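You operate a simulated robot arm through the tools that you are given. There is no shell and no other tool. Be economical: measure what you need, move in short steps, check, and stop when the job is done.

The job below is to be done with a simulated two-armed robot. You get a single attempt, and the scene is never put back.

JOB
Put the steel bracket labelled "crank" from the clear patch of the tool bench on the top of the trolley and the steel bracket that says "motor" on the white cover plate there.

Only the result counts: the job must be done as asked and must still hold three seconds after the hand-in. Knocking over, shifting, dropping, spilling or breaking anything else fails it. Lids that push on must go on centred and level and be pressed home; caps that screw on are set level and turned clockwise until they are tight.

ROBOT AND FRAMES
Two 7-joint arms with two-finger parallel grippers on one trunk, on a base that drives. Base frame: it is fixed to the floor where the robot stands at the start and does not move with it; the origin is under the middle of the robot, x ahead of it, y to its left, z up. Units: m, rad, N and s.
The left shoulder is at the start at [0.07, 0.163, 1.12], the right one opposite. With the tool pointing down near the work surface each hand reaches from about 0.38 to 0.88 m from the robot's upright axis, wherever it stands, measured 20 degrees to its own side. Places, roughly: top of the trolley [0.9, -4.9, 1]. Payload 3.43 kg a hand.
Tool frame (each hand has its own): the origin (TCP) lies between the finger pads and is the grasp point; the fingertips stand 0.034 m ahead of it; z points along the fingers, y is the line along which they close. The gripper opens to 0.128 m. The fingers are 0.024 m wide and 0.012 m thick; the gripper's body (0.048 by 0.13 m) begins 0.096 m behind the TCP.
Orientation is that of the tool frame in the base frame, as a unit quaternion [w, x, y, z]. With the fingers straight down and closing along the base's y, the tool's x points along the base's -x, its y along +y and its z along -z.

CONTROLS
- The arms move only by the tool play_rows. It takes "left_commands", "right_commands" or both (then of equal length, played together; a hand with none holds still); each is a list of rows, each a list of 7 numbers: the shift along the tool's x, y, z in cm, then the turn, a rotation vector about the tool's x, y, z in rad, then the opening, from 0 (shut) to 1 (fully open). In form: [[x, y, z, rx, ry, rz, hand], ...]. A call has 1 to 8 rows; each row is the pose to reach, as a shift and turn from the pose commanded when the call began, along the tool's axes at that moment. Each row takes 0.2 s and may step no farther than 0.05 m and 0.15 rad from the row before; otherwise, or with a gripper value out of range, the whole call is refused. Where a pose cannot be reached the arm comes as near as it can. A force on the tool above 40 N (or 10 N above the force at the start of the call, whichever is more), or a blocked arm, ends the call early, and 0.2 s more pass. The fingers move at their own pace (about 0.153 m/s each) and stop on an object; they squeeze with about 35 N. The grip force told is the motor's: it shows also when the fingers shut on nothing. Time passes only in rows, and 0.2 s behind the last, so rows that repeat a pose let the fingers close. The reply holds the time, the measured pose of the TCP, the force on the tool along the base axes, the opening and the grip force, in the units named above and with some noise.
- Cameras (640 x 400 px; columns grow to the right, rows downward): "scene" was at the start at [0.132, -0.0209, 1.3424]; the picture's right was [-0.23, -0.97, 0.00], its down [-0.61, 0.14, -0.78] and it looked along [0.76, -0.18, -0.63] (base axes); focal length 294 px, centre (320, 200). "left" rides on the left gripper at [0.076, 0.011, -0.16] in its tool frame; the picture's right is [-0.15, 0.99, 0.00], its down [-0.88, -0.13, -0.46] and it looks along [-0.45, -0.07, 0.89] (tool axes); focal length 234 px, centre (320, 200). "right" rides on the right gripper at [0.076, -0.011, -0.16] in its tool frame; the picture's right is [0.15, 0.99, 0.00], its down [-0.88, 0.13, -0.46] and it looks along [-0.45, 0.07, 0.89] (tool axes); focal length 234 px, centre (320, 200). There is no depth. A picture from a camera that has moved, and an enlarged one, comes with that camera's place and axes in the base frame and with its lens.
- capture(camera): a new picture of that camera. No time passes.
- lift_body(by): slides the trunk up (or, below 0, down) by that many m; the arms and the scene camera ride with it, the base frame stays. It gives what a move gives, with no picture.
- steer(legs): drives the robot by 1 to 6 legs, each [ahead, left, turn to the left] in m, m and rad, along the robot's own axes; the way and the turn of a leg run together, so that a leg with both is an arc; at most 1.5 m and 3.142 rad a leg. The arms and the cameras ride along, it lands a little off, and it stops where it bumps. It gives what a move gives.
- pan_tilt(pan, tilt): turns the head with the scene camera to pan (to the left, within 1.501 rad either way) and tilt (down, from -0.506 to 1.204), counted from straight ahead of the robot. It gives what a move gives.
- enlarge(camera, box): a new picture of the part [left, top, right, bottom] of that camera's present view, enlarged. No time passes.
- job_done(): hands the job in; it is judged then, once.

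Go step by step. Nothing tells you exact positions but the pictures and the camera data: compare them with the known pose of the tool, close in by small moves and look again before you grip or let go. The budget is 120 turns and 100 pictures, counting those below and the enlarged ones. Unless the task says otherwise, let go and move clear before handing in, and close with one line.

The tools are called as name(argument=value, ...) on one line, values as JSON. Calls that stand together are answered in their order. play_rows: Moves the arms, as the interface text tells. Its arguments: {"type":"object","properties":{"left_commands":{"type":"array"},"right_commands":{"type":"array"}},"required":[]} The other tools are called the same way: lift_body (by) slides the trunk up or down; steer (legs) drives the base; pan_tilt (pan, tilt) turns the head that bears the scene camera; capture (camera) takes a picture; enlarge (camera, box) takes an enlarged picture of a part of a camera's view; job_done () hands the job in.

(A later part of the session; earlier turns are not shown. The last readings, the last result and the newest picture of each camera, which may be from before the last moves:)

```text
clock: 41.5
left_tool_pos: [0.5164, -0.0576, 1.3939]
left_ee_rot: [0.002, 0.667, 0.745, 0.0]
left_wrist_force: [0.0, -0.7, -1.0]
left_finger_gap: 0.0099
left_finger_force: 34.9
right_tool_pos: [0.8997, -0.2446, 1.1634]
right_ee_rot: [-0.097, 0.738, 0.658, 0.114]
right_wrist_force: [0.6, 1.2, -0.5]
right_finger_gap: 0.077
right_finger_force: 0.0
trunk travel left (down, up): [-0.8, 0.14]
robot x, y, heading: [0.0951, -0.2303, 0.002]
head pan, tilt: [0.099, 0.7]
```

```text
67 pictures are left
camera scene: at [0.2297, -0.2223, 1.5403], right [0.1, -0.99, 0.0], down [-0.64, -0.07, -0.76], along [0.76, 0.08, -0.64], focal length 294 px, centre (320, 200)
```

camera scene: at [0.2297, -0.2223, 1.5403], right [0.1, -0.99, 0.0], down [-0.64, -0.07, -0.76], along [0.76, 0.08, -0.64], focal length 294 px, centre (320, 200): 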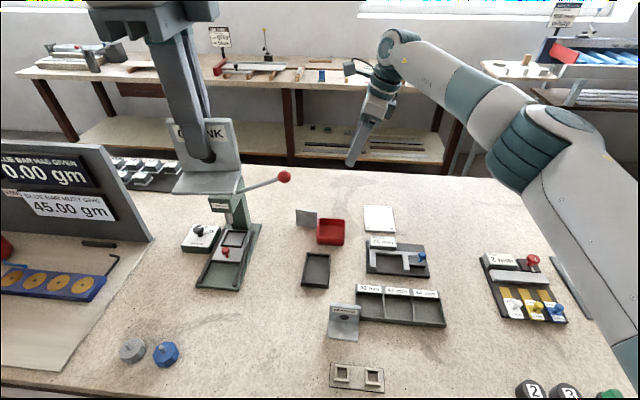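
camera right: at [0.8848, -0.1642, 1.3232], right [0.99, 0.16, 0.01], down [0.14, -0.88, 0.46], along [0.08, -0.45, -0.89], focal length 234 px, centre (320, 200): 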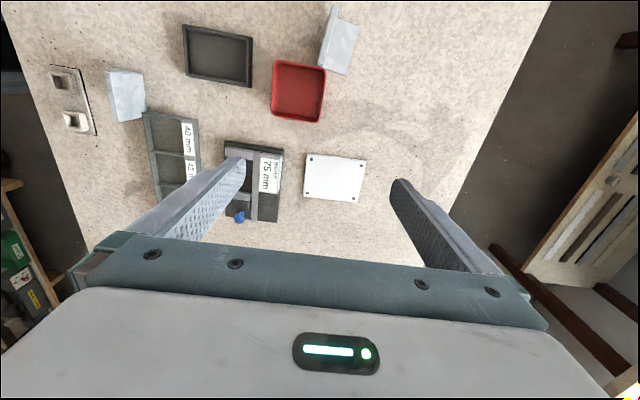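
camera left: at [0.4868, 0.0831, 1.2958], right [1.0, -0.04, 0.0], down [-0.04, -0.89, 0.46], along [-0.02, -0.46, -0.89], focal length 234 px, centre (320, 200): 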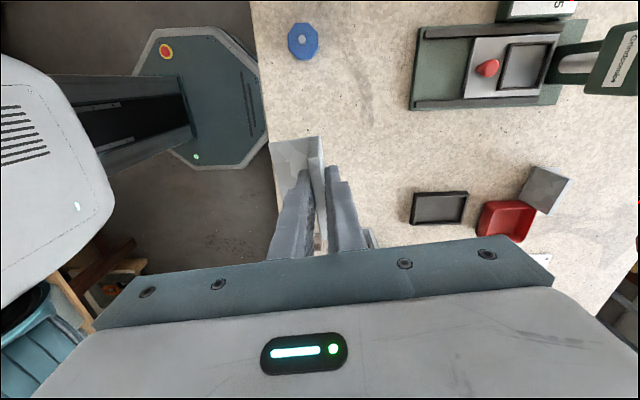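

Now move over the bracket, leaned, staying above it.

play_rows(right_commands=[[2.3, -0.6, 3.4, 0, 0, 0, 0.6], [4.6, -1.2, 6.8, 0, 0, 0, 0.6], [6.9, -1.8, 10.2, 0, 0, 0, 0.6], [9.15, -2.44, 13.64, 0, 0, 0, 0.6]])

capture(camera="right")

enlarge(camera="scene", box=[200, 100, 440, 250])

```text
clock: 42.5
left_tool_pos: [0.5163, -0.0521, 1.3943]
left_ee_rot: [0.002, 0.667, 0.745, -0.001]
left_wrist_force: [0.2, 0.6, -1.7]
left_finger_gap: 0.0097
left_finger_force: 35.1
right_tool_pos: [0.8883, -0.1112, 1.0599]
right_ee_rot: [-0.095, 0.739, 0.658, 0.113]
right_wrist_force: [0.5, 0.1, -0.7]
right_finger_gap: 0.0768
right_finger_force: 0.1
trunk travel left (down, up): [-0.8, 0.14]
robot x, y, heading: [0.0968, -0.2262, -0.003]
head pan, tilt: [0.099, 0.7]
```

```text
66 pictures are left
camera right: at [0.8793, -0.0832, 1.234], right [1.0, 0.02, 0.05], down [0.01, -0.98, 0.18], along [0.05, -0.18, -0.98], focal length 234 px, centre (320, 200)
```

right: 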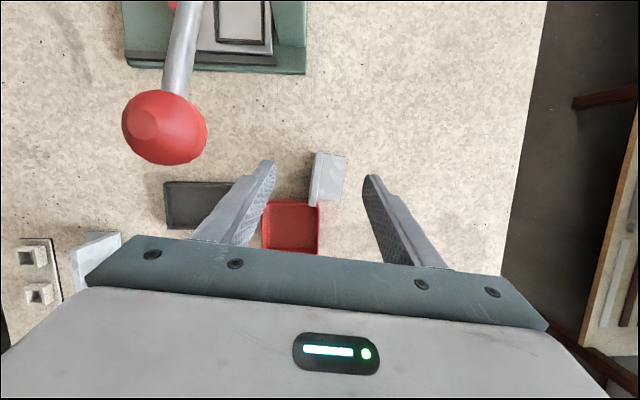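

```text
2.67 times, centred on (320, 175) of scene
camera zoom: at [0.2296, -0.2181, 1.5403], right [0.1, -0.99, 0.0], down [-0.64, -0.07, -0.76], along [0.76, 0.07, -0.64], focal length 785 px, centre (320, 267)
```

zoom: 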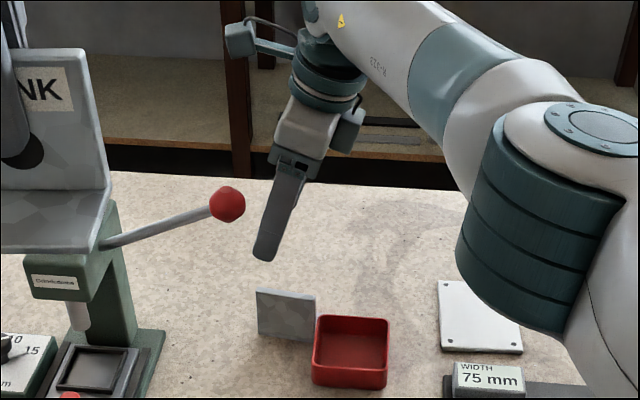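

The knob is clear but the camera pod would pass within about 2 cm of it. I'll lean another 0.15 rad and then refine the alignment.

play_rows(right_commands=[[0, 0, 0, 0, 0.15, 0, 0.6]])

enlarge(camera="right", box=[240, 130, 400, 230])

```text
clock: 42.9
left_tool_pos: [0.5186, -0.0629, 1.3955]
left_ee_rot: [-0.002, 0.668, 0.744, 0.001]
left_wrist_force: [-0.2, -0.3, -1.3]
left_finger_gap: 0.0096
left_finger_force: 34.4
right_tool_pos: [0.8928, -0.1181, 1.0589]
right_ee_rot: [-0.148, 0.728, 0.648, 0.169]
right_wrist_force: [0.1, 0.3, 1.0]
right_finger_gap: 0.0766
right_finger_force: 0.1
trunk travel left (down, up): [-0.8, 0.14]
robot x, y, heading: [0.0969, -0.2273, -0.002]
head pan, tilt: [0.099, 0.7]
```

```text
4.00 times, centred on (320, 180) of right
camera zoom: at [0.8802, -0.1179, 1.2358], right [1.0, 0.01, 0.07], down [0.01, -1.0, 0.02], along [0.07, -0.02, -1.0], focal length 937 px, centre (320, 280)
```

zoom: 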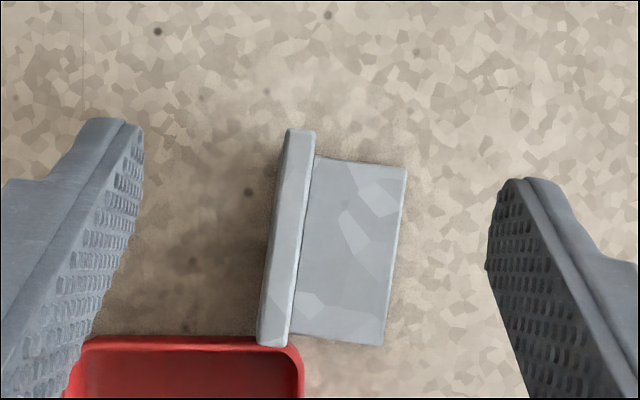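

Alignment is good (plate at x≈0.889 for this y). Descend straight down around the plate.

play_rows(right_commands=[[-1.3, -0.2, 2.7, 0, 0, 0, 0.6], [-2.6, -0.2, 5.45, 0, 0, 0, 0.6], [-3.9, -0.2, 8.2, 0, 0, 0, 0.6], [-5.2, -0.2, 10.8, 0, 0, 0, 0.6]])

capture(camera="right")

enlarge(camera="scene", box=[200, 100, 440, 250])

```text
clock: 43.9
left_tool_pos: [0.5164, -0.0542, 1.3946]
left_ee_rot: [0.002, 0.668, 0.745, -0.001]
left_wrist_force: [-1.2, -1.1, -2.2]
left_finger_gap: 0.0097
left_finger_force: 35.3
right_tool_pos: [0.886, -0.1123, 0.9388]
right_ee_rot: [-0.145, 0.728, 0.648, 0.17]
right_wrist_force: [-0.6, -0.4, -0.2]
right_finger_gap: 0.0768
right_finger_force: 0.1
right hand out of reach, approached as far as the arm can: row 4
trunk travel left (down, up): [-0.8, 0.14]
robot x, y, heading: [0.0989, -0.2298, -0.0]
head pan, tilt: [0.099, 0.7]
```

```text
63 pictures are left
camera right: at [0.8731, -0.1115, 1.1153], right [1.0, 0.02, 0.07], down [0.01, -1.0, 0.03], along [0.07, -0.03, -1.0], focal length 234 px, centre (320, 200)
```

right: 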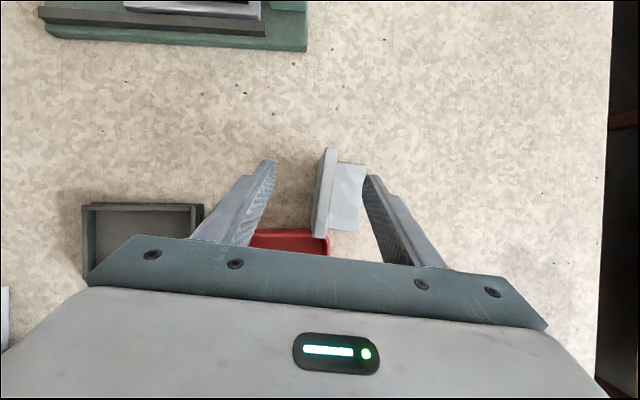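

```text
2.67 times, centred on (320, 175) of scene
camera zoom: at [0.2296, -0.2203, 1.5403], right [0.1, -0.99, 0.0], down [-0.64, -0.07, -0.76], along [0.76, 0.08, -0.64], focal length 785 px, centre (320, 267)
```

zoom: 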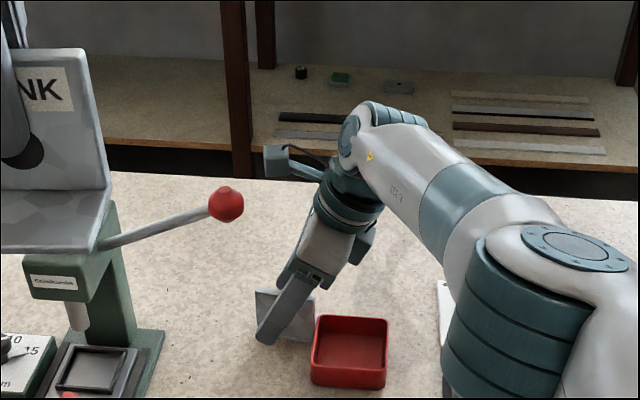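

The fingers straddle the plate and the pod clears the knob. Close.

play_rows(right_commands=[[0, 0.3, 0, 0, 0, 0, 0.3], [0, 0.3, 0, 0, 0, 0, 0], [0, 0.3, 0, 0, 0, 0, 0], [0, 0.3, 0, 0, 0, 0, 0]])

capture(camera="right")

```text
clock: 44.9
left_tool_pos: [0.516, -0.0557, 1.3947]
left_ee_rot: [0.0, 0.667, 0.745, 0.0]
left_wrist_force: [0.2, -0.5, -1.4]
left_finger_gap: 0.0094
left_finger_force: 34.6
right_tool_pos: [0.8858, -0.1165, 0.9394]
right_ee_rot: [-0.146, 0.728, 0.648, 0.169]
right_wrist_force: [-0.5, 0.2, -0.7]
right_finger_gap: 0.0096
right_finger_force: 35.2
trunk travel left (down, up): [-0.8, 0.14]
robot x, y, heading: [0.0946, -0.2307, 0.005]
head pan, tilt: [0.099, 0.7]
```

```text
61 pictures are left
camera right: at [0.874, -0.1145, 1.1154], right [1.0, 0.02, 0.07], down [0.01, -1.0, 0.03], along [0.07, -0.03, -1.0], focal length 234 px, centre (320, 200)
```

right: 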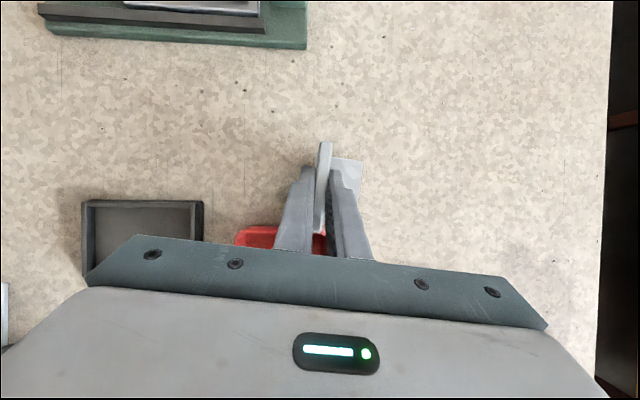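

Gripped at plate thickness. Lift straight up, then swing right and back.

play_rows(right_commands=[[0.9, 0, -1.8, 0, 0, 0, 0], [2.2, 0, -4.5, 0, 0, 0, 0], [3.5, 0, -7.2, 0, 0, 0, 0], [4.8, 0, -9.9, 0, 0, 0, 0], [6.1, 0, -12.6, 0, 0, 0, 0], [3.6, -1, -13.8, 0, 0, 0, 0], [0.6, -3, -15.3, 0, 0, 0, 0], [-2.4, -5, -16.8, 0, 0, 0, 0]])

capture(camera="scene")

```text
clock: 46.7
left_tool_pos: [0.5165, -0.0607, 1.3955]
left_ee_rot: [0.0, 0.668, 0.744, 0.001]
left_wrist_force: [-0.4, -0.9, -1.6]
left_finger_gap: 0.0096
left_finger_force: 34.7
right_tool_pos: [0.8286, -0.207, 1.0798]
right_ee_rot: [-0.146, 0.728, 0.648, 0.17]
right_wrist_force: [-0.1, -0.1, -0.8]
right_finger_gap: 0.0096
right_finger_force: 35.3
right hand out of reach, approached as far as the arm can: row 2, 3, 4
trunk travel left (down, up): [-0.8, 0.14]
robot x, y, heading: [0.096, -0.2299, -0.001]
head pan, tilt: [0.099, 0.7]
```

```text
60 pictures are left
camera scene: at [0.2304, -0.2273, 1.5402], right [0.1, -0.99, 0.0], down [-0.64, -0.06, -0.76], along [0.76, 0.08, -0.64], focal length 294 px, centre (320, 200)
```

scene: 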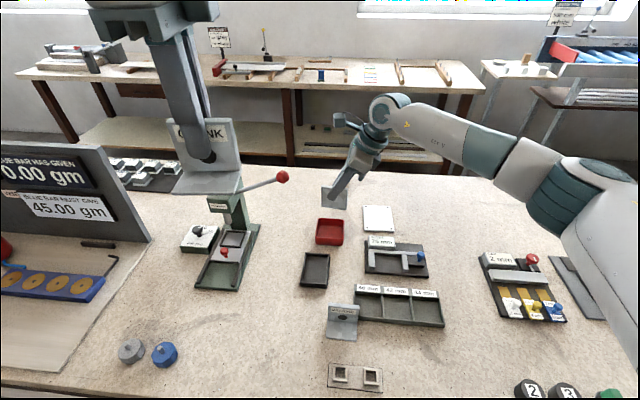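

Lifted without touching the red box. I level the hand, draw it back, and turn it to read the label.

play_rows(right_commands=[[0, -3, -2, 0, -0.15, 0, 0], [0, -6, -4, 0, -0.3, 0, 0], [0, -9, -6, 0, -0.45, 0, 0], [-2, -13, -7, 0, -0.45, 0, 0], [-4, -17, -8, 0, -0.45, 0, 0]])

play_rows(right_commands=[[-1.5, -1, 0, 0, 0, -0.15, 0], [-3, -2, 0, 0, 0, -0.3, 0], [-4.5, -3, 0, 0, 0, -0.45, 0], [-6, -4, 0, 0, 0, -0.6, 0], [-7.5, -5, 0, 0, 0, -0.75, 0], [-9, -6, 0, 0, 0, -0.9, 0], [-10, -6, 0, 0, 0, -1.05, 0], [-10, -6, 0, 0, 0, -1.2, 0]])

play_rows(right_commands=[[0, 0, 0, 0, 0, -0.15, 0], [0, 0, 0, 0, 0, -0.3, 0], [0, 0, 0, 0, 0, -0.45, 0], [0, 0, 0, 0, 0, -0.6, 0], [0, 0, 0, 0, 0, -0.75, 0], [0, 0, 0, 0, 0, -0.9, 0]])

pan_tilt(pan=-0.4, tilt=0.5)

capture(camera="scene")

```text
clock: 47.9
left_tool_pos: [0.5156, -0.0591, 1.3955]
left_ee_rot: [0.0, 0.667, 0.745, 0.0]
left_wrist_force: [0.6, 0.2, -1.2]
left_finger_gap: 0.0098
left_finger_force: 35.1
right_tool_pos: [0.649, -0.2567, 1.1321]
right_ee_rot: [0.003, 0.747, 0.664, 0.002]
right_wrist_force: [0.0, -0.4, -0.7]
right_finger_gap: 0.0097
right_finger_force: 35.2
trunk travel left (down, up): [-0.8, 0.14]
robot x, y, heading: [0.0974, -0.2278, 0.007]
head pan, tilt: [0.099, 0.7]
```

```text
clock: 49.7
left_tool_pos: [0.5173, -0.0571, 1.3956]
left_ee_rot: [0.001, 0.667, 0.745, 0.0]
left_wrist_force: [-0.4, -0.2, -1.7]
left_finger_gap: 0.01
left_finger_force: 34.8
right_tool_pos: [0.5773, -0.346, 1.1329]
right_ee_rot: [0.002, 0.24, 0.971, 0.0]
right_wrist_force: [0.0, 0.4, -1.6]
right_finger_gap: 0.0096
right_finger_force: 34.5
trunk travel left (down, up): [-0.8, 0.14]
robot x, y, heading: [0.0951, -0.2287, -0.003]
head pan, tilt: [0.099, 0.7]
```

```text
clock: 51.1
left_tool_pos: [0.5174, -0.056, 1.3944]
left_ee_rot: [0.002, 0.668, 0.745, 0.0]
left_wrist_force: [-0.3, 0.5, -2.6]
left_finger_gap: 0.0094
left_finger_force: 35.6
right_tool_pos: [0.5781, -0.3468, 1.1349]
right_ee_rot: [0.003, -0.207, 0.978, -0.001]
right_wrist_force: [0.7, -0.7, -1.6]
right_finger_gap: 0.0094
right_finger_force: 34.7
trunk travel left (down, up): [-0.8, 0.14]
robot x, y, heading: [0.0979, -0.2292, 0.003]
head pan, tilt: [0.099, 0.7]
```

```text
clock: 52.0
left_tool_pos: [0.5174, -0.0555, 1.3942]
left_ee_rot: [0.001, 0.668, 0.745, 0.0]
left_wrist_force: [0.3, 0.0, -1.1]
left_finger_gap: 0.0096
left_finger_force: 34.4
right_tool_pos: [0.5777, -0.3462, 1.1334]
right_ee_rot: [0.003, -0.204, 0.979, -0.001]
right_wrist_force: [0.2, 0.9, -2.1]
right_finger_gap: 0.0097
right_finger_force: 34.1
trunk travel left (down, up): [-0.8, 0.14]
robot x, y, heading: [0.096, -0.2301, 0.002]
head pan, tilt: [-0.4, 0.499]
```

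```text
59 pictures are left
camera scene: at [0.2294, -0.2664, 1.5579], right [-0.39, -0.92, 0.0], down [-0.44, 0.19, -0.88], along [0.81, -0.34, -0.48], focal length 294 px, centre (320, 200)
```

scene: 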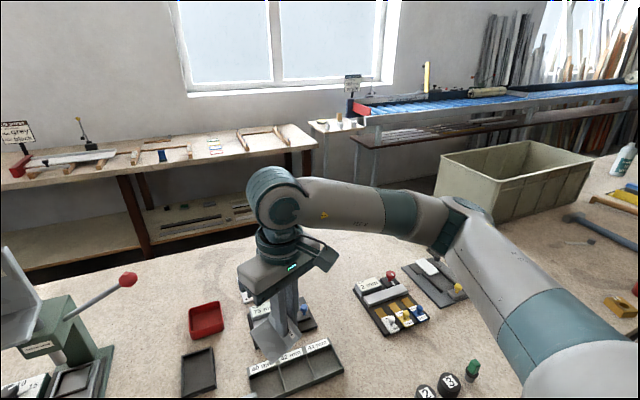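

enlarge(camera="scene", box=[220, 280, 340, 370])

capture(camera="left")

```text
4.44 times, centred on (280, 325) of scene
camera zoom: at [0.2294, -0.2664, 1.5579], right [-0.39, -0.92, 0.0], down [-0.44, 0.19, -0.88], along [0.81, -0.34, -0.48], focal length 1308 px, centre (498, -356)
```

zoom: 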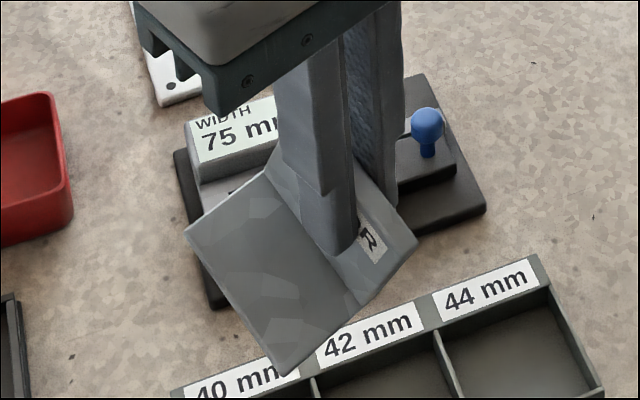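

```text
57 pictures are left
camera left: at [0.5186, 0.0205, 1.5543], right [1.0, -0.04, 0.0], down [-0.03, -0.89, 0.46], along [-0.02, -0.46, -0.89], focal length 234 px, centre (320, 200)
```

left: 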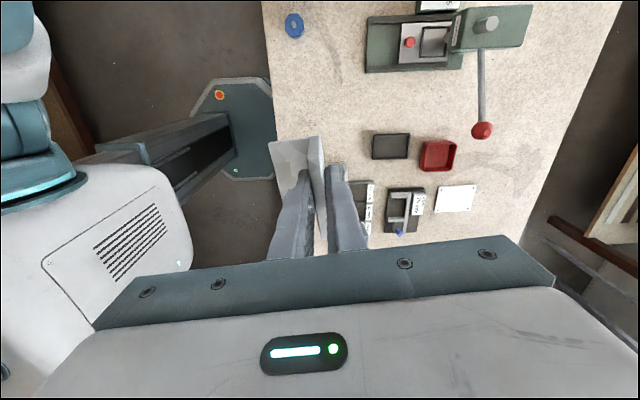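

It reads "…R", so it's MOTOR, as BEARING and CRANK are accounted for. I back off, turn toward the trolley and look along the aisle.

steer(legs=[[-0.3, 0, 0], [0, 0, -1.57]])

pan_tilt(pan=0, tilt=0.35)

capture(camera="scene")

```text
clock: 57.9
left_tool_pos: [-0.027, -0.6492, 1.3966]
left_ee_rot: [0.001, 0.998, 0.057, -0.001]
left_wrist_force: [0.6, -0.1, -1.6]
left_finger_gap: 0.0095
left_finger_force: 35.0
right_tool_pos: [-0.3189, -0.712, 1.1334]
right_ee_rot: [0.001, 0.545, 0.838, -0.003]
right_wrist_force: [-0.5, 0.4, -1.5]
right_finger_gap: 0.0098
right_finger_force: 34.5
trunk travel left (down, up): [-0.8, 0.14]
robot x, y, heading: [-0.2051, -0.2292, -1.565]
head pan, tilt: [-0.4, 0.499]
```

```text
clock: 58.7
left_tool_pos: [-0.0284, -0.649, 1.3934]
left_ee_rot: [0.001, 0.998, 0.058, -0.001]
left_wrist_force: [-0.8, 0.9, -2.1]
left_finger_gap: 0.0094
left_finger_force: 35.3
right_tool_pos: [-0.318, -0.7129, 1.1331]
right_ee_rot: [0.001, 0.546, 0.838, -0.003]
right_wrist_force: [-0.1, 0.0, -2.2]
right_finger_gap: 0.0095
right_finger_force: 35.2
trunk travel left (down, up): [-0.8, 0.14]
robot x, y, heading: [-0.2041, -0.2297, -1.564]
head pan, tilt: [0.0, 0.351]
```

```text
56 pictures are left
camera scene: at [-0.2054, -0.3755, 1.5716], right [-1.0, -0.01, 0.0], down [0.0, 0.34, -0.94], along [0.01, -0.94, -0.34], focal length 294 px, centre (320, 200)
```

scene: 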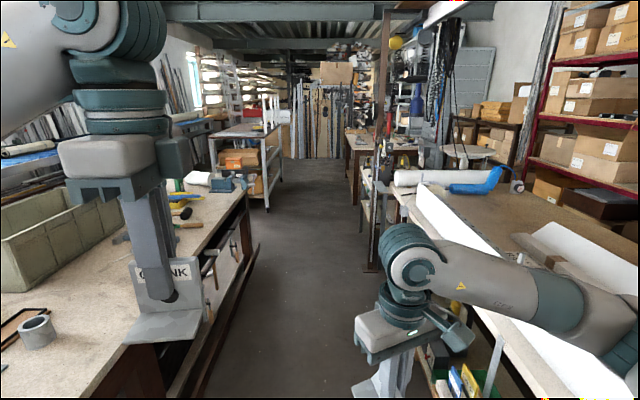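

The aisle is clear ahead; the trolley is the brown-topped table past the bench's end. I shift slightly left and go forward.

steer(legs=[[0, 0.1, 0], [1.2, 0, 0]])

capture(camera="scene")

```text
clock: 65.6
left_tool_pos: [0.0568, -1.8604, 1.3954]
left_ee_rot: [0.001, 0.999, 0.047, -0.001]
left_wrist_force: [0.5, -0.3, -1.7]
left_finger_gap: 0.0095
left_finger_force: 35.3
right_tool_pos: [-0.2335, -1.9163, 1.1338]
right_ee_rot: [0.001, 0.553, 0.833, -0.002]
right_wrist_force: [0.1, -0.6, -1.7]
right_finger_gap: 0.0097
right_finger_force: 35.1
trunk travel left (down, up): [-0.8, 0.14]
robot x, y, heading: [-0.1099, -1.4342, -1.587]
head pan, tilt: [0.0, 0.351]
```

```text
55 pictures are left
camera scene: at [-0.114, -1.5824, 1.5717], right [-1.0, 0.01, 0.0], down [0.0, 0.34, -0.94], along [-0.01, -0.94, -0.34], focal length 294 px, centre (320, 200)
```

scene: 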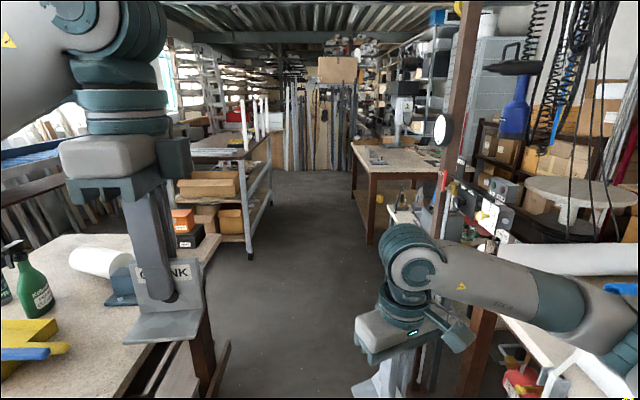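

The right elbow would pass close to the post, so I shift left 0.12 and continue.

steer(legs=[[0, 0.12, 0.017], [1.4, 0, 0]])

pan_tilt(pan=0.35, tilt=0.45)

capture(camera="scene")

```text
clock: 73.5
left_tool_pos: [0.2136, -3.2666, 1.3947]
left_ee_rot: [0.0, 0.998, 0.068, -0.001]
left_wrist_force: [0.6, 0.0, -0.6]
left_finger_gap: 0.0098
left_finger_force: 35.2
right_tool_pos: [-0.0751, -3.3359, 1.1332]
right_ee_rot: [0.001, 0.537, 0.844, -0.003]
right_wrist_force: [0.5, 0.7, -1.8]
right_finger_gap: 0.0094
right_finger_force: 35.6
trunk travel left (down, up): [-0.8, 0.14]
robot x, y, heading: [0.0211, -2.859, -1.54]
head pan, tilt: [0.0, 0.351]
```

```text
clock: 74.3
left_tool_pos: [0.2125, -3.2669, 1.3952]
left_ee_rot: [0.001, 0.998, 0.068, 0.0]
left_wrist_force: [0.0, 0.6, -2.1]
left_finger_gap: 0.0094
left_finger_force: 34.9
right_tool_pos: [-0.0748, -3.3363, 1.1328]
right_ee_rot: [0.002, 0.536, 0.844, -0.003]
right_wrist_force: [-0.3, -0.4, -2.2]
right_finger_gap: 0.0095
right_finger_force: 34.8
trunk travel left (down, up): [-0.8, 0.14]
robot x, y, heading: [0.027, -2.8503, -1.543]
head pan, tilt: [0.351, 0.45]
```

```text
54 pictures are left
camera scene: at [0.0617, -2.9893, 1.5624], right [-0.93, -0.37, 0.0], down [-0.16, 0.41, -0.9], along [0.33, -0.84, -0.44], focal length 294 px, centre (320, 200)
```

scene: 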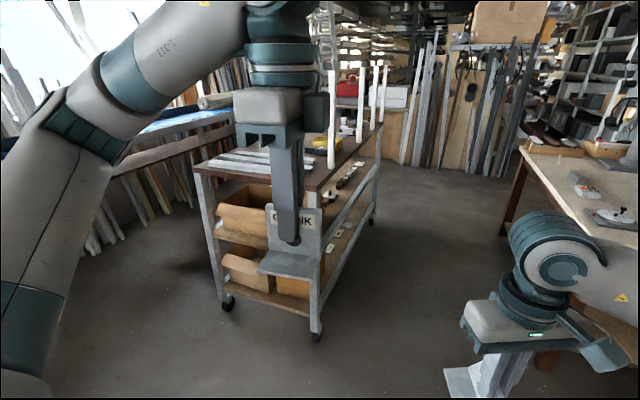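

The trolley is ahead on the left, with posts along its aisle side. I zoom on its top.

enlarge(camera="scene", box=[190, 60, 430, 210])

```text
2.67 times, centred on (310, 135) of scene
camera zoom: at [0.0617, -2.9893, 1.5624], right [-0.93, -0.37, 0.0], down [-0.16, 0.41, -0.9], along [0.33, -0.84, -0.44], focal length 785 px, centre (347, 373)
```

zoom: 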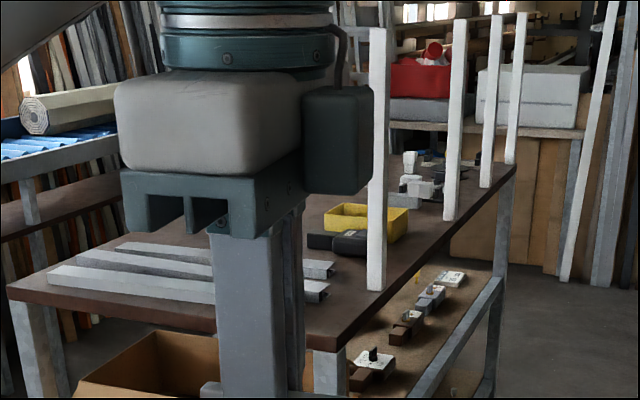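

I'll move a bit on, turn to face +x, and strafe along the aisle so that the arms stay clear of the posts.

steer(legs=[[0.5, 0, 0], [0, 0, 1.545], [-0.2, 0, 0], [0, -0.9, 0]])

pan_tilt(pan=-0.2, tilt=0.45)

capture(camera="scene")

```text
clock: 86.4
left_tool_pos: [0.2565, -4.0611, 1.3956]
left_ee_rot: [0.001, 0.666, 0.746, 0.0]
left_wrist_force: [-0.2, -0.2, -1.6]
left_finger_gap: 0.0096
left_finger_force: 34.9
right_tool_pos: [0.3194, -4.3507, 1.1333]
right_ee_rot: [0.003, -0.205, 0.979, -0.002]
right_wrist_force: [-0.3, 0.0, -2.5]
right_finger_gap: 0.0092
right_finger_force: 35.2
trunk travel left (down, up): [-0.8, 0.14]
robot x, y, heading: [-0.1635, -4.2375, 0.001]
head pan, tilt: [0.351, 0.45]
```

```text
clock: 87.4
left_tool_pos: [0.2555, -4.0605, 1.3952]
left_ee_rot: [0.001, 0.666, 0.746, 0.0]
left_wrist_force: [0.5, 0.1, -2.2]
left_finger_gap: 0.0095
left_finger_force: 34.7
right_tool_pos: [0.3194, -4.3517, 1.1332]
right_ee_rot: [0.003, -0.205, 0.979, -0.002]
right_wrist_force: [0.1, -0.4, -1.6]
right_finger_gap: 0.0094
right_finger_force: 35.2
trunk travel left (down, up): [-0.8, 0.14]
robot x, y, heading: [-0.1625, -4.2348, -0.001]
head pan, tilt: [-0.201, 0.45]
```

```text
52 pictures are left
camera scene: at [-0.0241, -4.2546, 1.5624], right [-0.2, -0.98, 0.0], down [-0.43, 0.09, -0.9], along [0.88, -0.18, -0.44], focal length 294 px, centre (320, 200)
```

scene: 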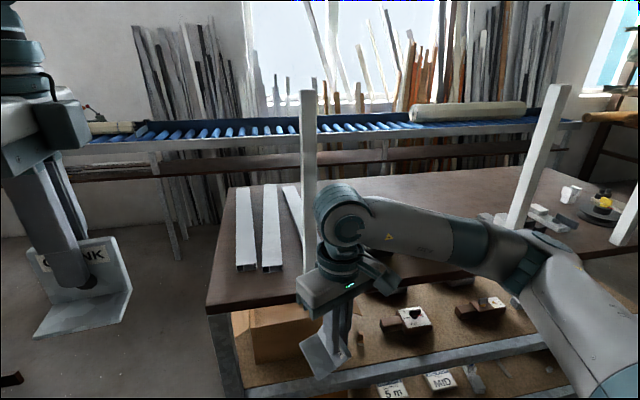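

The arm hides the middle. I strafe farther right and look again.

steer(legs=[[0, -0.65, 0]])

pan_tilt(pan=0.15, tilt=0.4)

capture(camera="scene")

```text
clock: 91.0
left_tool_pos: [0.259, -4.7, 1.3939]
left_ee_rot: [0.002, 0.664, 0.748, 0.0]
left_wrist_force: [0.5, 0.1, -1.4]
left_finger_gap: 0.0098
left_finger_force: 34.6
right_tool_pos: [0.3239, -4.9903, 1.134]
right_ee_rot: [0.003, -0.21, 0.978, -0.001]
right_wrist_force: [0.0, 0.6, -1.2]
right_finger_gap: 0.0093
right_finger_force: 35.0
trunk travel left (down, up): [-0.8, 0.14]
robot x, y, heading: [-0.1556, -4.8844, 0.012]
head pan, tilt: [-0.201, 0.45]
```

```text
clock: 91.8
left_tool_pos: [0.2582, -4.7025, 1.3939]
left_ee_rot: [0.001, 0.663, 0.749, 0.001]
left_wrist_force: [-0.4, -0.2, -1.7]
left_finger_gap: 0.0096
left_finger_force: 34.3
right_tool_pos: [0.3256, -4.992, 1.1333]
right_ee_rot: [0.003, -0.211, 0.978, -0.001]
right_wrist_force: [0.5, 0.1, -1.5]
right_finger_gap: 0.0093
right_finger_force: 34.9
trunk travel left (down, up): [-0.8, 0.14]
robot x, y, heading: [-0.1596, -4.8798, 0.007]
head pan, tilt: [0.15, 0.4]
```

```text
51 pictures are left
camera scene: at [-0.0182, -4.8664, 1.5671], right [0.16, -0.99, 0.0], down [-0.38, -0.06, -0.92], along [0.91, 0.15, -0.39], focal length 294 px, centre (320, 200)
```

scene: 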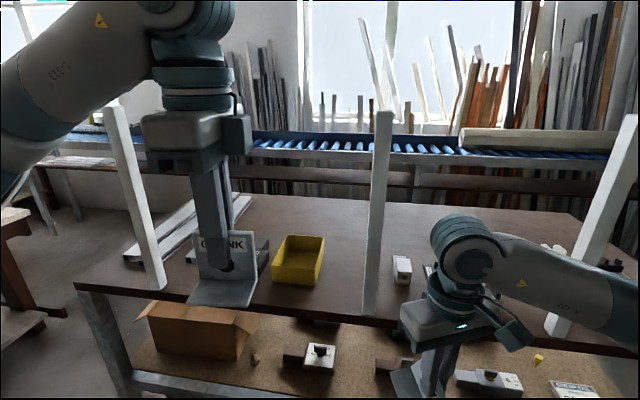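

I see a yellow tray, black and white bits, and items at the right end. I zoom and pan there to look for a white plate.

pan_tilt(pan=-0.75, tilt=0.35)

capture(camera="scene")

capture(camera="right")

```text
clock: 93.0
left_tool_pos: [0.2603, -4.7022, 1.3944]
left_ee_rot: [0.002, 0.663, 0.748, 0.0]
left_wrist_force: [-0.5, 0.2, -1.9]
left_finger_gap: 0.0097
left_finger_force: 34.5
right_tool_pos: [0.3251, -4.9932, 1.1343]
right_ee_rot: [0.003, -0.21, 0.978, -0.001]
right_wrist_force: [0.5, 0.2, -1.7]
right_finger_gap: 0.0092
right_finger_force: 34.7
trunk travel left (down, up): [-0.8, 0.14]
robot x, y, heading: [-0.159, -4.881, 0.011]
head pan, tilt: [-0.75, 0.351]
```

```text
50 pictures are left
camera scene: at [-0.0407, -4.9435, 1.5716], right [-0.67, -0.74, 0.0], down [-0.25, 0.23, -0.94], along [0.69, -0.63, -0.34], focal length 294 px, centre (320, 200)
```

scene: 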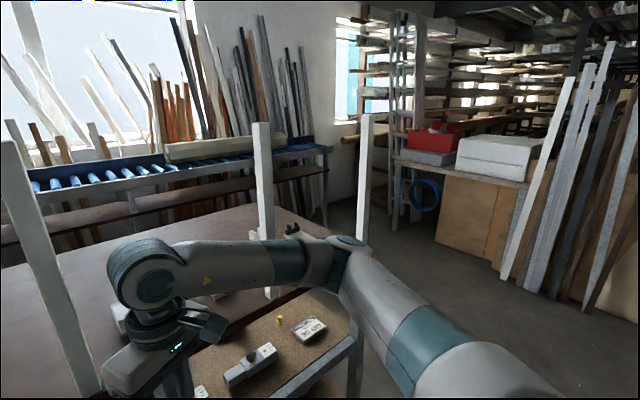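

```text
49 pictures are left
camera right: at [0.259, -5.0314, 1.2924], right [-0.54, 0.84, 0.0], down [0.75, 0.48, 0.46], along [0.39, 0.25, -0.89], focal length 234 px, centre (320, 200)
```

right: 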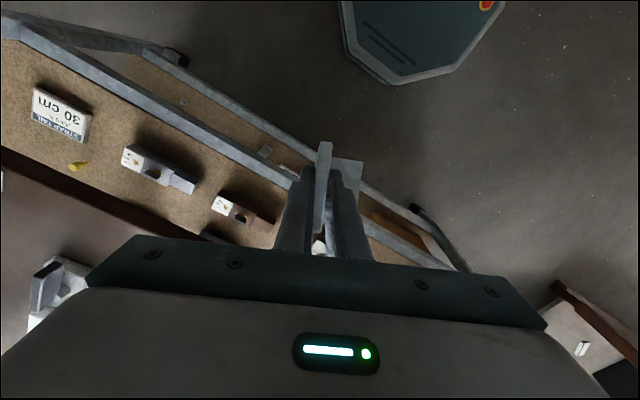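

I strafe right again and look back left at the trolley's far half.

steer(legs=[[0, -0.55, 0]])

pan_tilt(pan=0.15, tilt=0.4)

capture(camera="scene")

```text
clock: 96.1
left_tool_pos: [0.266, -5.2323, 1.3952]
left_ee_rot: [0.002, 0.663, 0.748, 0.0]
left_wrist_force: [0.2, 0.3, -2.2]
left_finger_gap: 0.0096
left_finger_force: 35.1
right_tool_pos: [0.3308, -5.521, 1.1334]
right_ee_rot: [0.003, -0.21, 0.978, -0.001]
right_wrist_force: [0.7, 0.6, -0.6]
right_finger_gap: 0.0093
right_finger_force: 35.2
trunk travel left (down, up): [-0.8, 0.14]
robot x, y, heading: [-0.1543, -5.412, 0.008]
head pan, tilt: [-0.75, 0.351]
```

```text
clock: 97.3
left_tool_pos: [0.2657, -5.233, 1.3944]
left_ee_rot: [0.002, 0.663, 0.748, 0.0]
left_wrist_force: [-0.1, 0.1, -2.1]
left_finger_gap: 0.0095
left_finger_force: 35.0
right_tool_pos: [0.3299, -5.5221, 1.1331]
right_ee_rot: [0.003, -0.209, 0.978, -0.001]
right_wrist_force: [0.3, 0.5, -1.5]
right_finger_gap: 0.009
right_finger_force: 35.2
trunk travel left (down, up): [-0.8, 0.14]
robot x, y, heading: [-0.1529, -5.4121, 0.007]
head pan, tilt: [0.15, 0.4]
```

```text
48 pictures are left
camera scene: at [-0.0123, -5.3966, 1.5671], right [0.16, -0.99, 0.0], down [-0.38, -0.06, -0.92], along [0.91, 0.15, -0.39], focal length 294 px, centre (320, 200)
```

scene: 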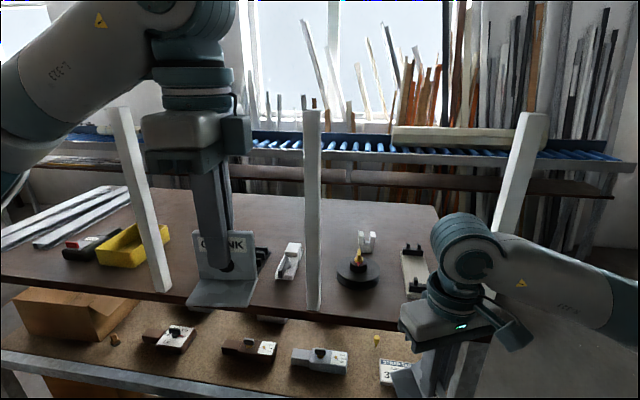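

I see no white plate on the trolley top so far. I zoom in to be sure.

enlarge(camera="scene", box=[240, 170, 480, 320])

enlarge(camera="scene", box=[0, 170, 240, 320])

```text
2.67 times, centred on (360, 245) of scene
camera zoom: at [-0.0123, -5.3966, 1.5671], right [0.16, -0.99, 0.0], down [-0.38, -0.06, -0.92], along [0.91, 0.15, -0.39], focal length 785 px, centre (213, 80)
```

zoom: 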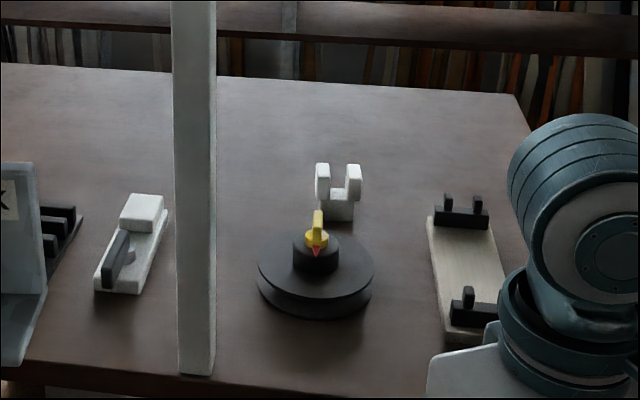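

```text
2.67 times, centred on (120, 245) of scene
camera zoom: at [-0.0123, -5.3966, 1.5671], right [0.16, -0.99, 0.0], down [-0.38, -0.06, -0.92], along [0.91, 0.15, -0.39], focal length 785 px, centre (853, 80)
```

zoom: 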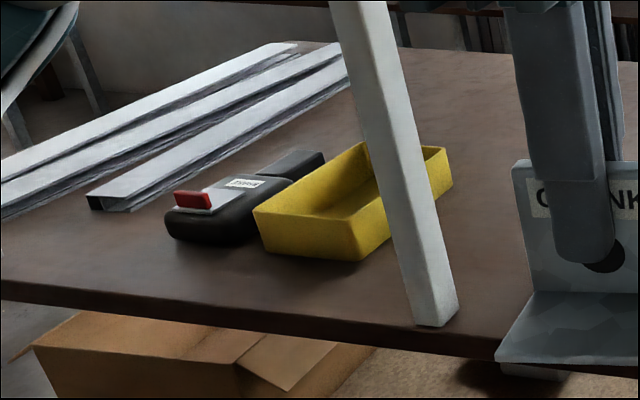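

The trolley top (z≈1.02) has no white plate, so MOTOR belongs on the bench's white cover plate, while CRANK goes here. I tuck the right hand up and back, then move to face the clear area around (0.90, −4.80).

play_rows(right_commands=[[1.5, 0.7, -3, 0, 0, 0, 0], [3, 1.3, -6, 0, 0, 0, 0], [4.5, 2, -9, 0, 0, 0, 0], [6, 2.7, -12, 0, 0, 0, 0], [7.5, 3.4, -15, 0, 0, 0, 0], [9, 4.1, -18, 0, 0, 0, 0]])

steer(legs=[[0, 0.45, 0]])

pan_tilt(pan=-0.1, tilt=0.45)

capture(camera="scene")

```text
clock: 98.7
left_tool_pos: [0.2657, -5.2319, 1.3954]
left_ee_rot: [0.001, 0.663, 0.748, 0.0]
left_wrist_force: [0.1, 0.6, -2.1]
left_finger_gap: 0.0097
left_finger_force: 34.5
right_tool_pos: [0.2285, -5.5203, 1.3143]
right_ee_rot: [0.003, -0.21, 0.978, 0.0]
right_wrist_force: [0.3, 0.1, -0.5]
right_finger_gap: 0.0092
right_finger_force: 35.1
trunk travel left (down, up): [-0.8, 0.14]
robot x, y, heading: [-0.15, -5.4133, 0.011]
head pan, tilt: [0.15, 0.4]
```

```text
clock: 101.4
left_tool_pos: [0.2631, -4.7935, 1.3944]
left_ee_rot: [0.0, 0.665, 0.747, 0.001]
left_wrist_force: [0.1, -0.4, -2.9]
left_finger_gap: 0.0096
left_finger_force: 34.8
right_tool_pos: [0.2252, -5.0821, 1.3144]
right_ee_rot: [0.003, -0.207, 0.978, 0.001]
right_wrist_force: [1.0, 0.6, -1.9]
right_finger_gap: 0.0095
right_finger_force: 35.1
trunk travel left (down, up): [-0.8, 0.14]
robot x, y, heading: [-0.1572, -4.9737, 0.009]
head pan, tilt: [0.15, 0.4]
```

```text
clock: 102.2
left_tool_pos: [0.2622, -4.7915, 1.3948]
left_ee_rot: [0.001, 0.664, 0.748, 0.0]
left_wrist_force: [0.0, -0.2, -1.1]
left_finger_gap: 0.0097
left_finger_force: 34.9
right_tool_pos: [0.2254, -5.0803, 1.313]
right_ee_rot: [0.002, -0.208, 0.978, -0.002]
right_wrist_force: [0.2, -0.4, -1.9]
right_finger_gap: 0.0093
right_finger_force: 34.5
trunk travel left (down, up): [-0.8, 0.14]
robot x, y, heading: [-0.1558, -4.9668, 0.003]
head pan, tilt: [-0.099, 0.45]
```

```text
45 pictures are left
camera scene: at [-0.0164, -4.9775, 1.5624], right [-0.09, -1.0, 0.0], down [-0.43, 0.04, -0.9], along [0.9, -0.08, -0.44], focal length 294 px, centre (320, 200)
```

scene: 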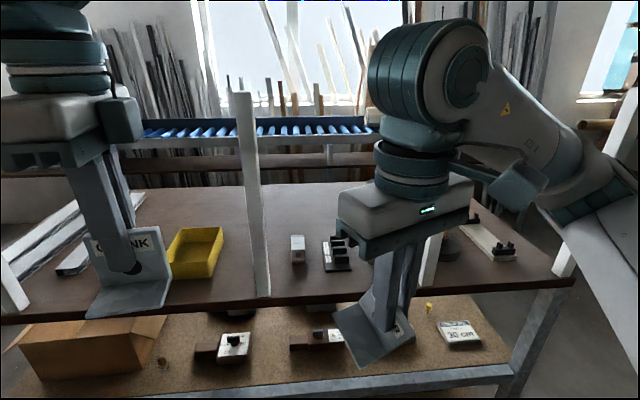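

No white plate here indeed. I'll position the robot so the left hand can enter between the posts.

steer(legs=[[0, 0.115, 0], [0.2, 0, 0]])

capture(camera="scene")

```text
clock: 104.5
left_tool_pos: [0.4368, -4.6728, 1.3966]
left_ee_rot: [0.003, 0.667, 0.745, 0.0]
left_wrist_force: [0.1, -0.4, -2.4]
left_finger_gap: 0.0094
left_finger_force: 35.0
right_tool_pos: [0.3993, -4.9607, 1.3167]
right_ee_rot: [0.005, -0.206, 0.978, -0.003]
right_wrist_force: [0.0, -0.4, -1.3]
right_finger_gap: 0.0094
right_finger_force: 34.9
trunk travel left (down, up): [-0.8, 0.14]
robot x, y, heading: [0.0235, -4.8494, 0.001]
head pan, tilt: [-0.099, 0.45]
stopped in leg 2: the robot was blocked; the commanded pose is now the measured one
```

```text
44 pictures are left
camera scene: at [0.1566, -4.8563, 1.5634], right [-0.1, -1.0, 0.0], down [-0.43, 0.04, -0.9], along [0.9, -0.09, -0.43], focal length 294 px, centre (320, 200)
```

scene: 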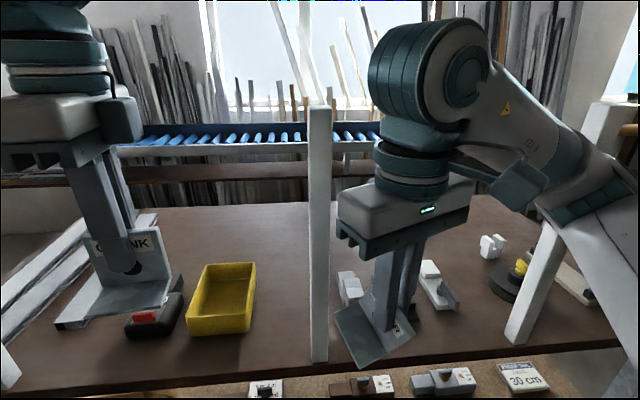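

Something blocked the base, so I back off 1.5 cm. Then I send the left hand between the posts in two stages.

steer(legs=[[-0.015, 0, 0]])

play_rows(left_commands=[[-0.6, 4.3, 0, 0, 0, 0, 0], [-1.2, 8.6, 0, 0, 0, 0, 0], [-1.8, 12.9, 0, 0, 0, 0, 0], [-2.4, 17.2, 0, 0, 0, 0, 0], [-3, 21.5, 0, 0, 0, 0, 0]])

capture(camera="scene")

capture(camera="left")

```text
clock: 105.3
left_tool_pos: [0.4333, -4.6747, 1.3937]
left_ee_rot: [0.001, 0.666, 0.746, -0.001]
left_wrist_force: [-0.1, 0.2, -1.2]
left_finger_gap: 0.0095
left_finger_force: 34.8
right_tool_pos: [0.3939, -4.9623, 1.3138]
right_ee_rot: [0.001, -0.206, 0.979, 0.0]
right_wrist_force: [0.7, 0.5, -1.5]
right_finger_gap: 0.0093
right_finger_force: 34.5
trunk travel left (down, up): [-0.8, 0.14]
robot x, y, heading: [0.0105, -4.8468, 0.005]
head pan, tilt: [-0.099, 0.45]
```

```text
clock: 106.5
left_tool_pos: [0.4753, -4.731, 1.3601]
left_ee_rot: [0.002, 0.665, 0.747, 0.0]
left_wrist_force: [0.5, 0.0, -1.7]
left_finger_gap: 0.0097
left_finger_force: 34.9
left hand out of reach, approached as far as the arm can: row 1, 2, 3, 4, 5
right_tool_pos: [0.3921, -4.9651, 1.3136]
right_ee_rot: [0.003, -0.207, 0.978, 0.0]
right_wrist_force: [-0.3, 0.4, -1.5]
right_finger_gap: 0.0094
right_finger_force: 35.2
trunk travel left (down, up): [-0.8, 0.14]
robot x, y, heading: [0.0095, -4.8463, 0.006]
head pan, tilt: [-0.099, 0.45]
```

```text
43 pictures are left
camera scene: at [0.151, -4.861, 1.5623], right [-0.1, -1.0, 0.0], down [-0.43, 0.04, -0.9], along [0.9, -0.09, -0.44], focal length 294 px, centre (320, 200)
```

scene: 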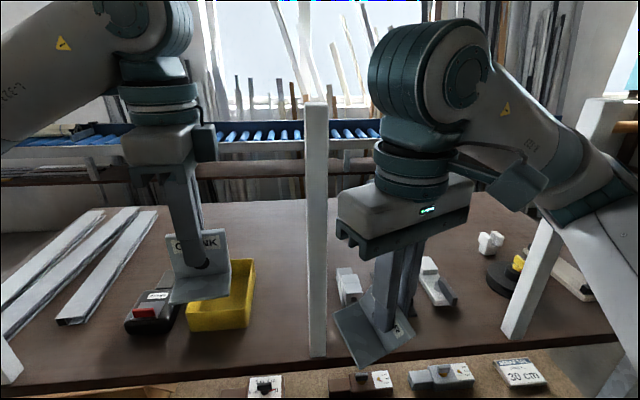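

```text
42 pictures are left
camera left: at [0.4782, -4.6547, 1.5197], right [1.0, -0.03, 0.0], down [-0.03, -0.89, 0.46], along [-0.01, -0.46, -0.89], focal length 234 px, centre (320, 200)
```

left: 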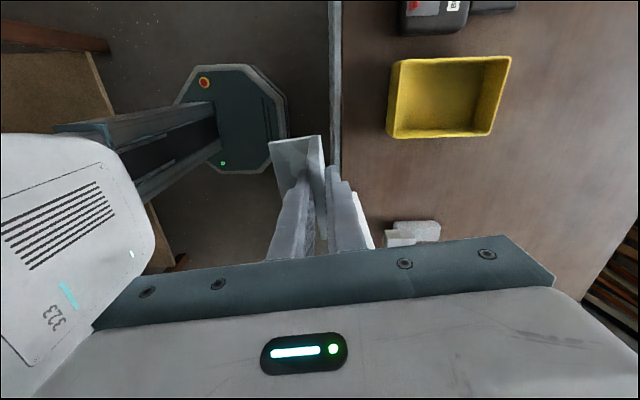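

The left arm's yaw range mirrors the right's, so I rotate it back to neutral while clear of the posts.

play_rows(left_commands=[[1, -1, -0.5, 0, 0, -0.15, 0], [2, -2, -1, 0, 0, -0.3, 0], [3, -3, -1.5, 0, 0, -0.45, 0], [3, -4, -2, 0, 0, -0.6, 0], [3, -5, -2, 0, 0, -0.75, 0], [3, -5, -2, 0, 0, -0.9, 0], [3, -5, -2, 0, 0, -1.05, 0], [3, -5, -2, 0, 0, -1.2, 0]])

play_rows(left_commands=[[0, 0, 0, 0, 0, -0.15, 0], [0, 0, 0, 0, 0, -0.265, 0]])

```text
clock: 108.3
left_tool_pos: [0.4224, -4.7049, 1.3804]
left_ee_rot: [0.001, 0.128, 0.992, 0.0]
left_wrist_force: [0.7, -0.2, -1.4]
left_finger_gap: 0.0099
left_finger_force: 34.4
right_tool_pos: [0.3915, -4.9657, 1.3142]
right_ee_rot: [0.002, -0.206, 0.979, 0.0]
right_wrist_force: [-0.3, -0.1, -2.1]
right_finger_gap: 0.0091
right_finger_force: 34.7
trunk travel left (down, up): [-0.8, 0.14]
robot x, y, heading: [0.0114, -4.8496, 0.004]
head pan, tilt: [-0.099, 0.45]
```

```text
clock: 108.9
left_tool_pos: [0.423, -4.7035, 1.382]
left_ee_rot: [0.0, -0.004, 1.0, -0.001]
left_wrist_force: [0.2, 0.3, -1.8]
left_finger_gap: 0.0098
left_finger_force: 34.9
right_tool_pos: [0.391, -4.9644, 1.3144]
right_ee_rot: [0.002, -0.206, 0.978, 0.0]
right_wrist_force: [-0.4, 0.1, -2.5]
right_finger_gap: 0.0093
right_finger_force: 34.7
trunk travel left (down, up): [-0.8, 0.14]
robot x, y, heading: [0.01, -4.846, -0.0]
head pan, tilt: [-0.099, 0.45]
```

play_rows(left_commands=[[-4, 0.3, 1, 0, 0, 0, 0], [-8, 0.3, 2, 0, 0, 0, 0], [-12, 0.3, 4, 0, 0, 0, 0], [-16, 0.3, 6, 0, 0, 0, 0], [-20, 0.3, 8, 0, 0, 0, 0], [-24, 0.3, 10, 0, 0, 0, 0]])

capture(camera="scene")

```text
clock: 110.3
left_tool_pos: [0.6649, -4.6986, 1.2801]
left_ee_rot: [0.001, -0.002, 1.0, 0.0]
left_wrist_force: [-0.3, 0.0, -2.0]
left_finger_gap: 0.0097
left_finger_force: 35.2
right_tool_pos: [0.3932, -4.9647, 1.3128]
right_ee_rot: [0.001, -0.207, 0.978, -0.001]
right_wrist_force: [0.6, 0.7, -1.8]
right_finger_gap: 0.0094
right_finger_force: 35.7
trunk travel left (down, up): [-0.8, 0.14]
robot x, y, heading: [0.0116, -4.8507, 0.001]
head pan, tilt: [-0.099, 0.45]
```

```text
41 pictures are left
camera scene: at [0.1519, -4.8615, 1.5622], right [-0.1, -1.0, 0.0], down [-0.43, 0.04, -0.9], along [0.9, -0.09, -0.44], focal length 294 px, centre (320, 200)
```

scene: 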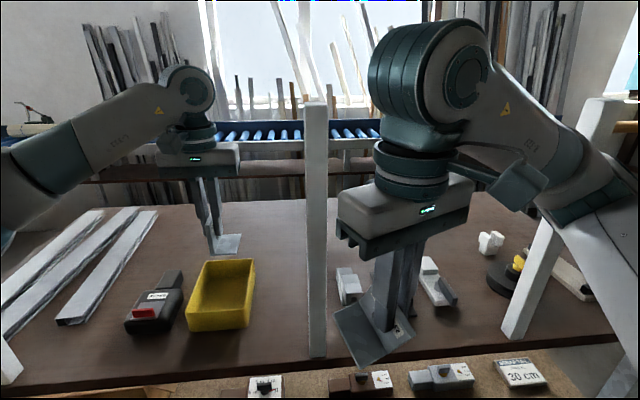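

Entering cleanly. Next, over the target spot at a low hover.

play_rows(left_commands=[[-3.5, -2, 1, 0, 0, 0, 0], [-7, -5, 2, 0, 0, 0, 0], [-10.5, -8, 4, 0, 0, 0, 0], [-13, -10.5, 7, 0, 0, 0, 0], [-14.5, -12.8, 10.5, 0, 0, 0, 0]])

capture(camera="scene")

capture(camera="left")

```text
refused: row 3 steps farther than a row can; nothing moved
```

```text
40 pictures are left
camera scene: at [0.1519, -4.8615, 1.5622], right [-0.1, -1.0, 0.0], down [-0.43, 0.04, -0.9], along [0.9, -0.09, -0.44], focal length 294 px, centre (320, 200)
```

scene: 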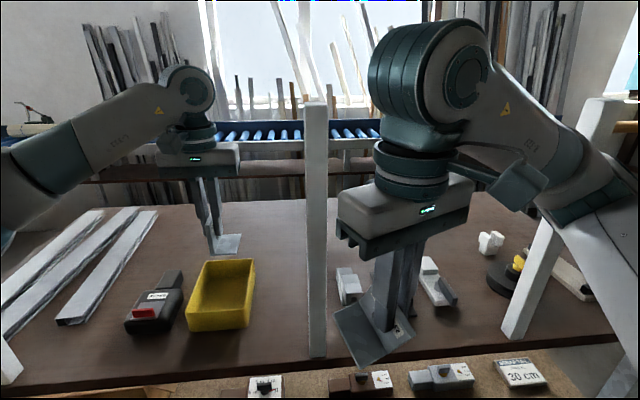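

```text
39 pictures are left
camera left: at [0.5879, -4.688, 1.4401], right [0.14, 0.99, 0.0], down [0.88, -0.13, 0.46], along [0.45, -0.06, -0.89], focal length 234 px, centre (320, 200)
```

left: 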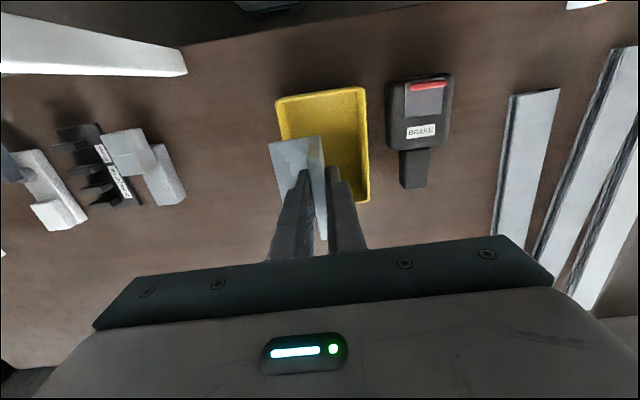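

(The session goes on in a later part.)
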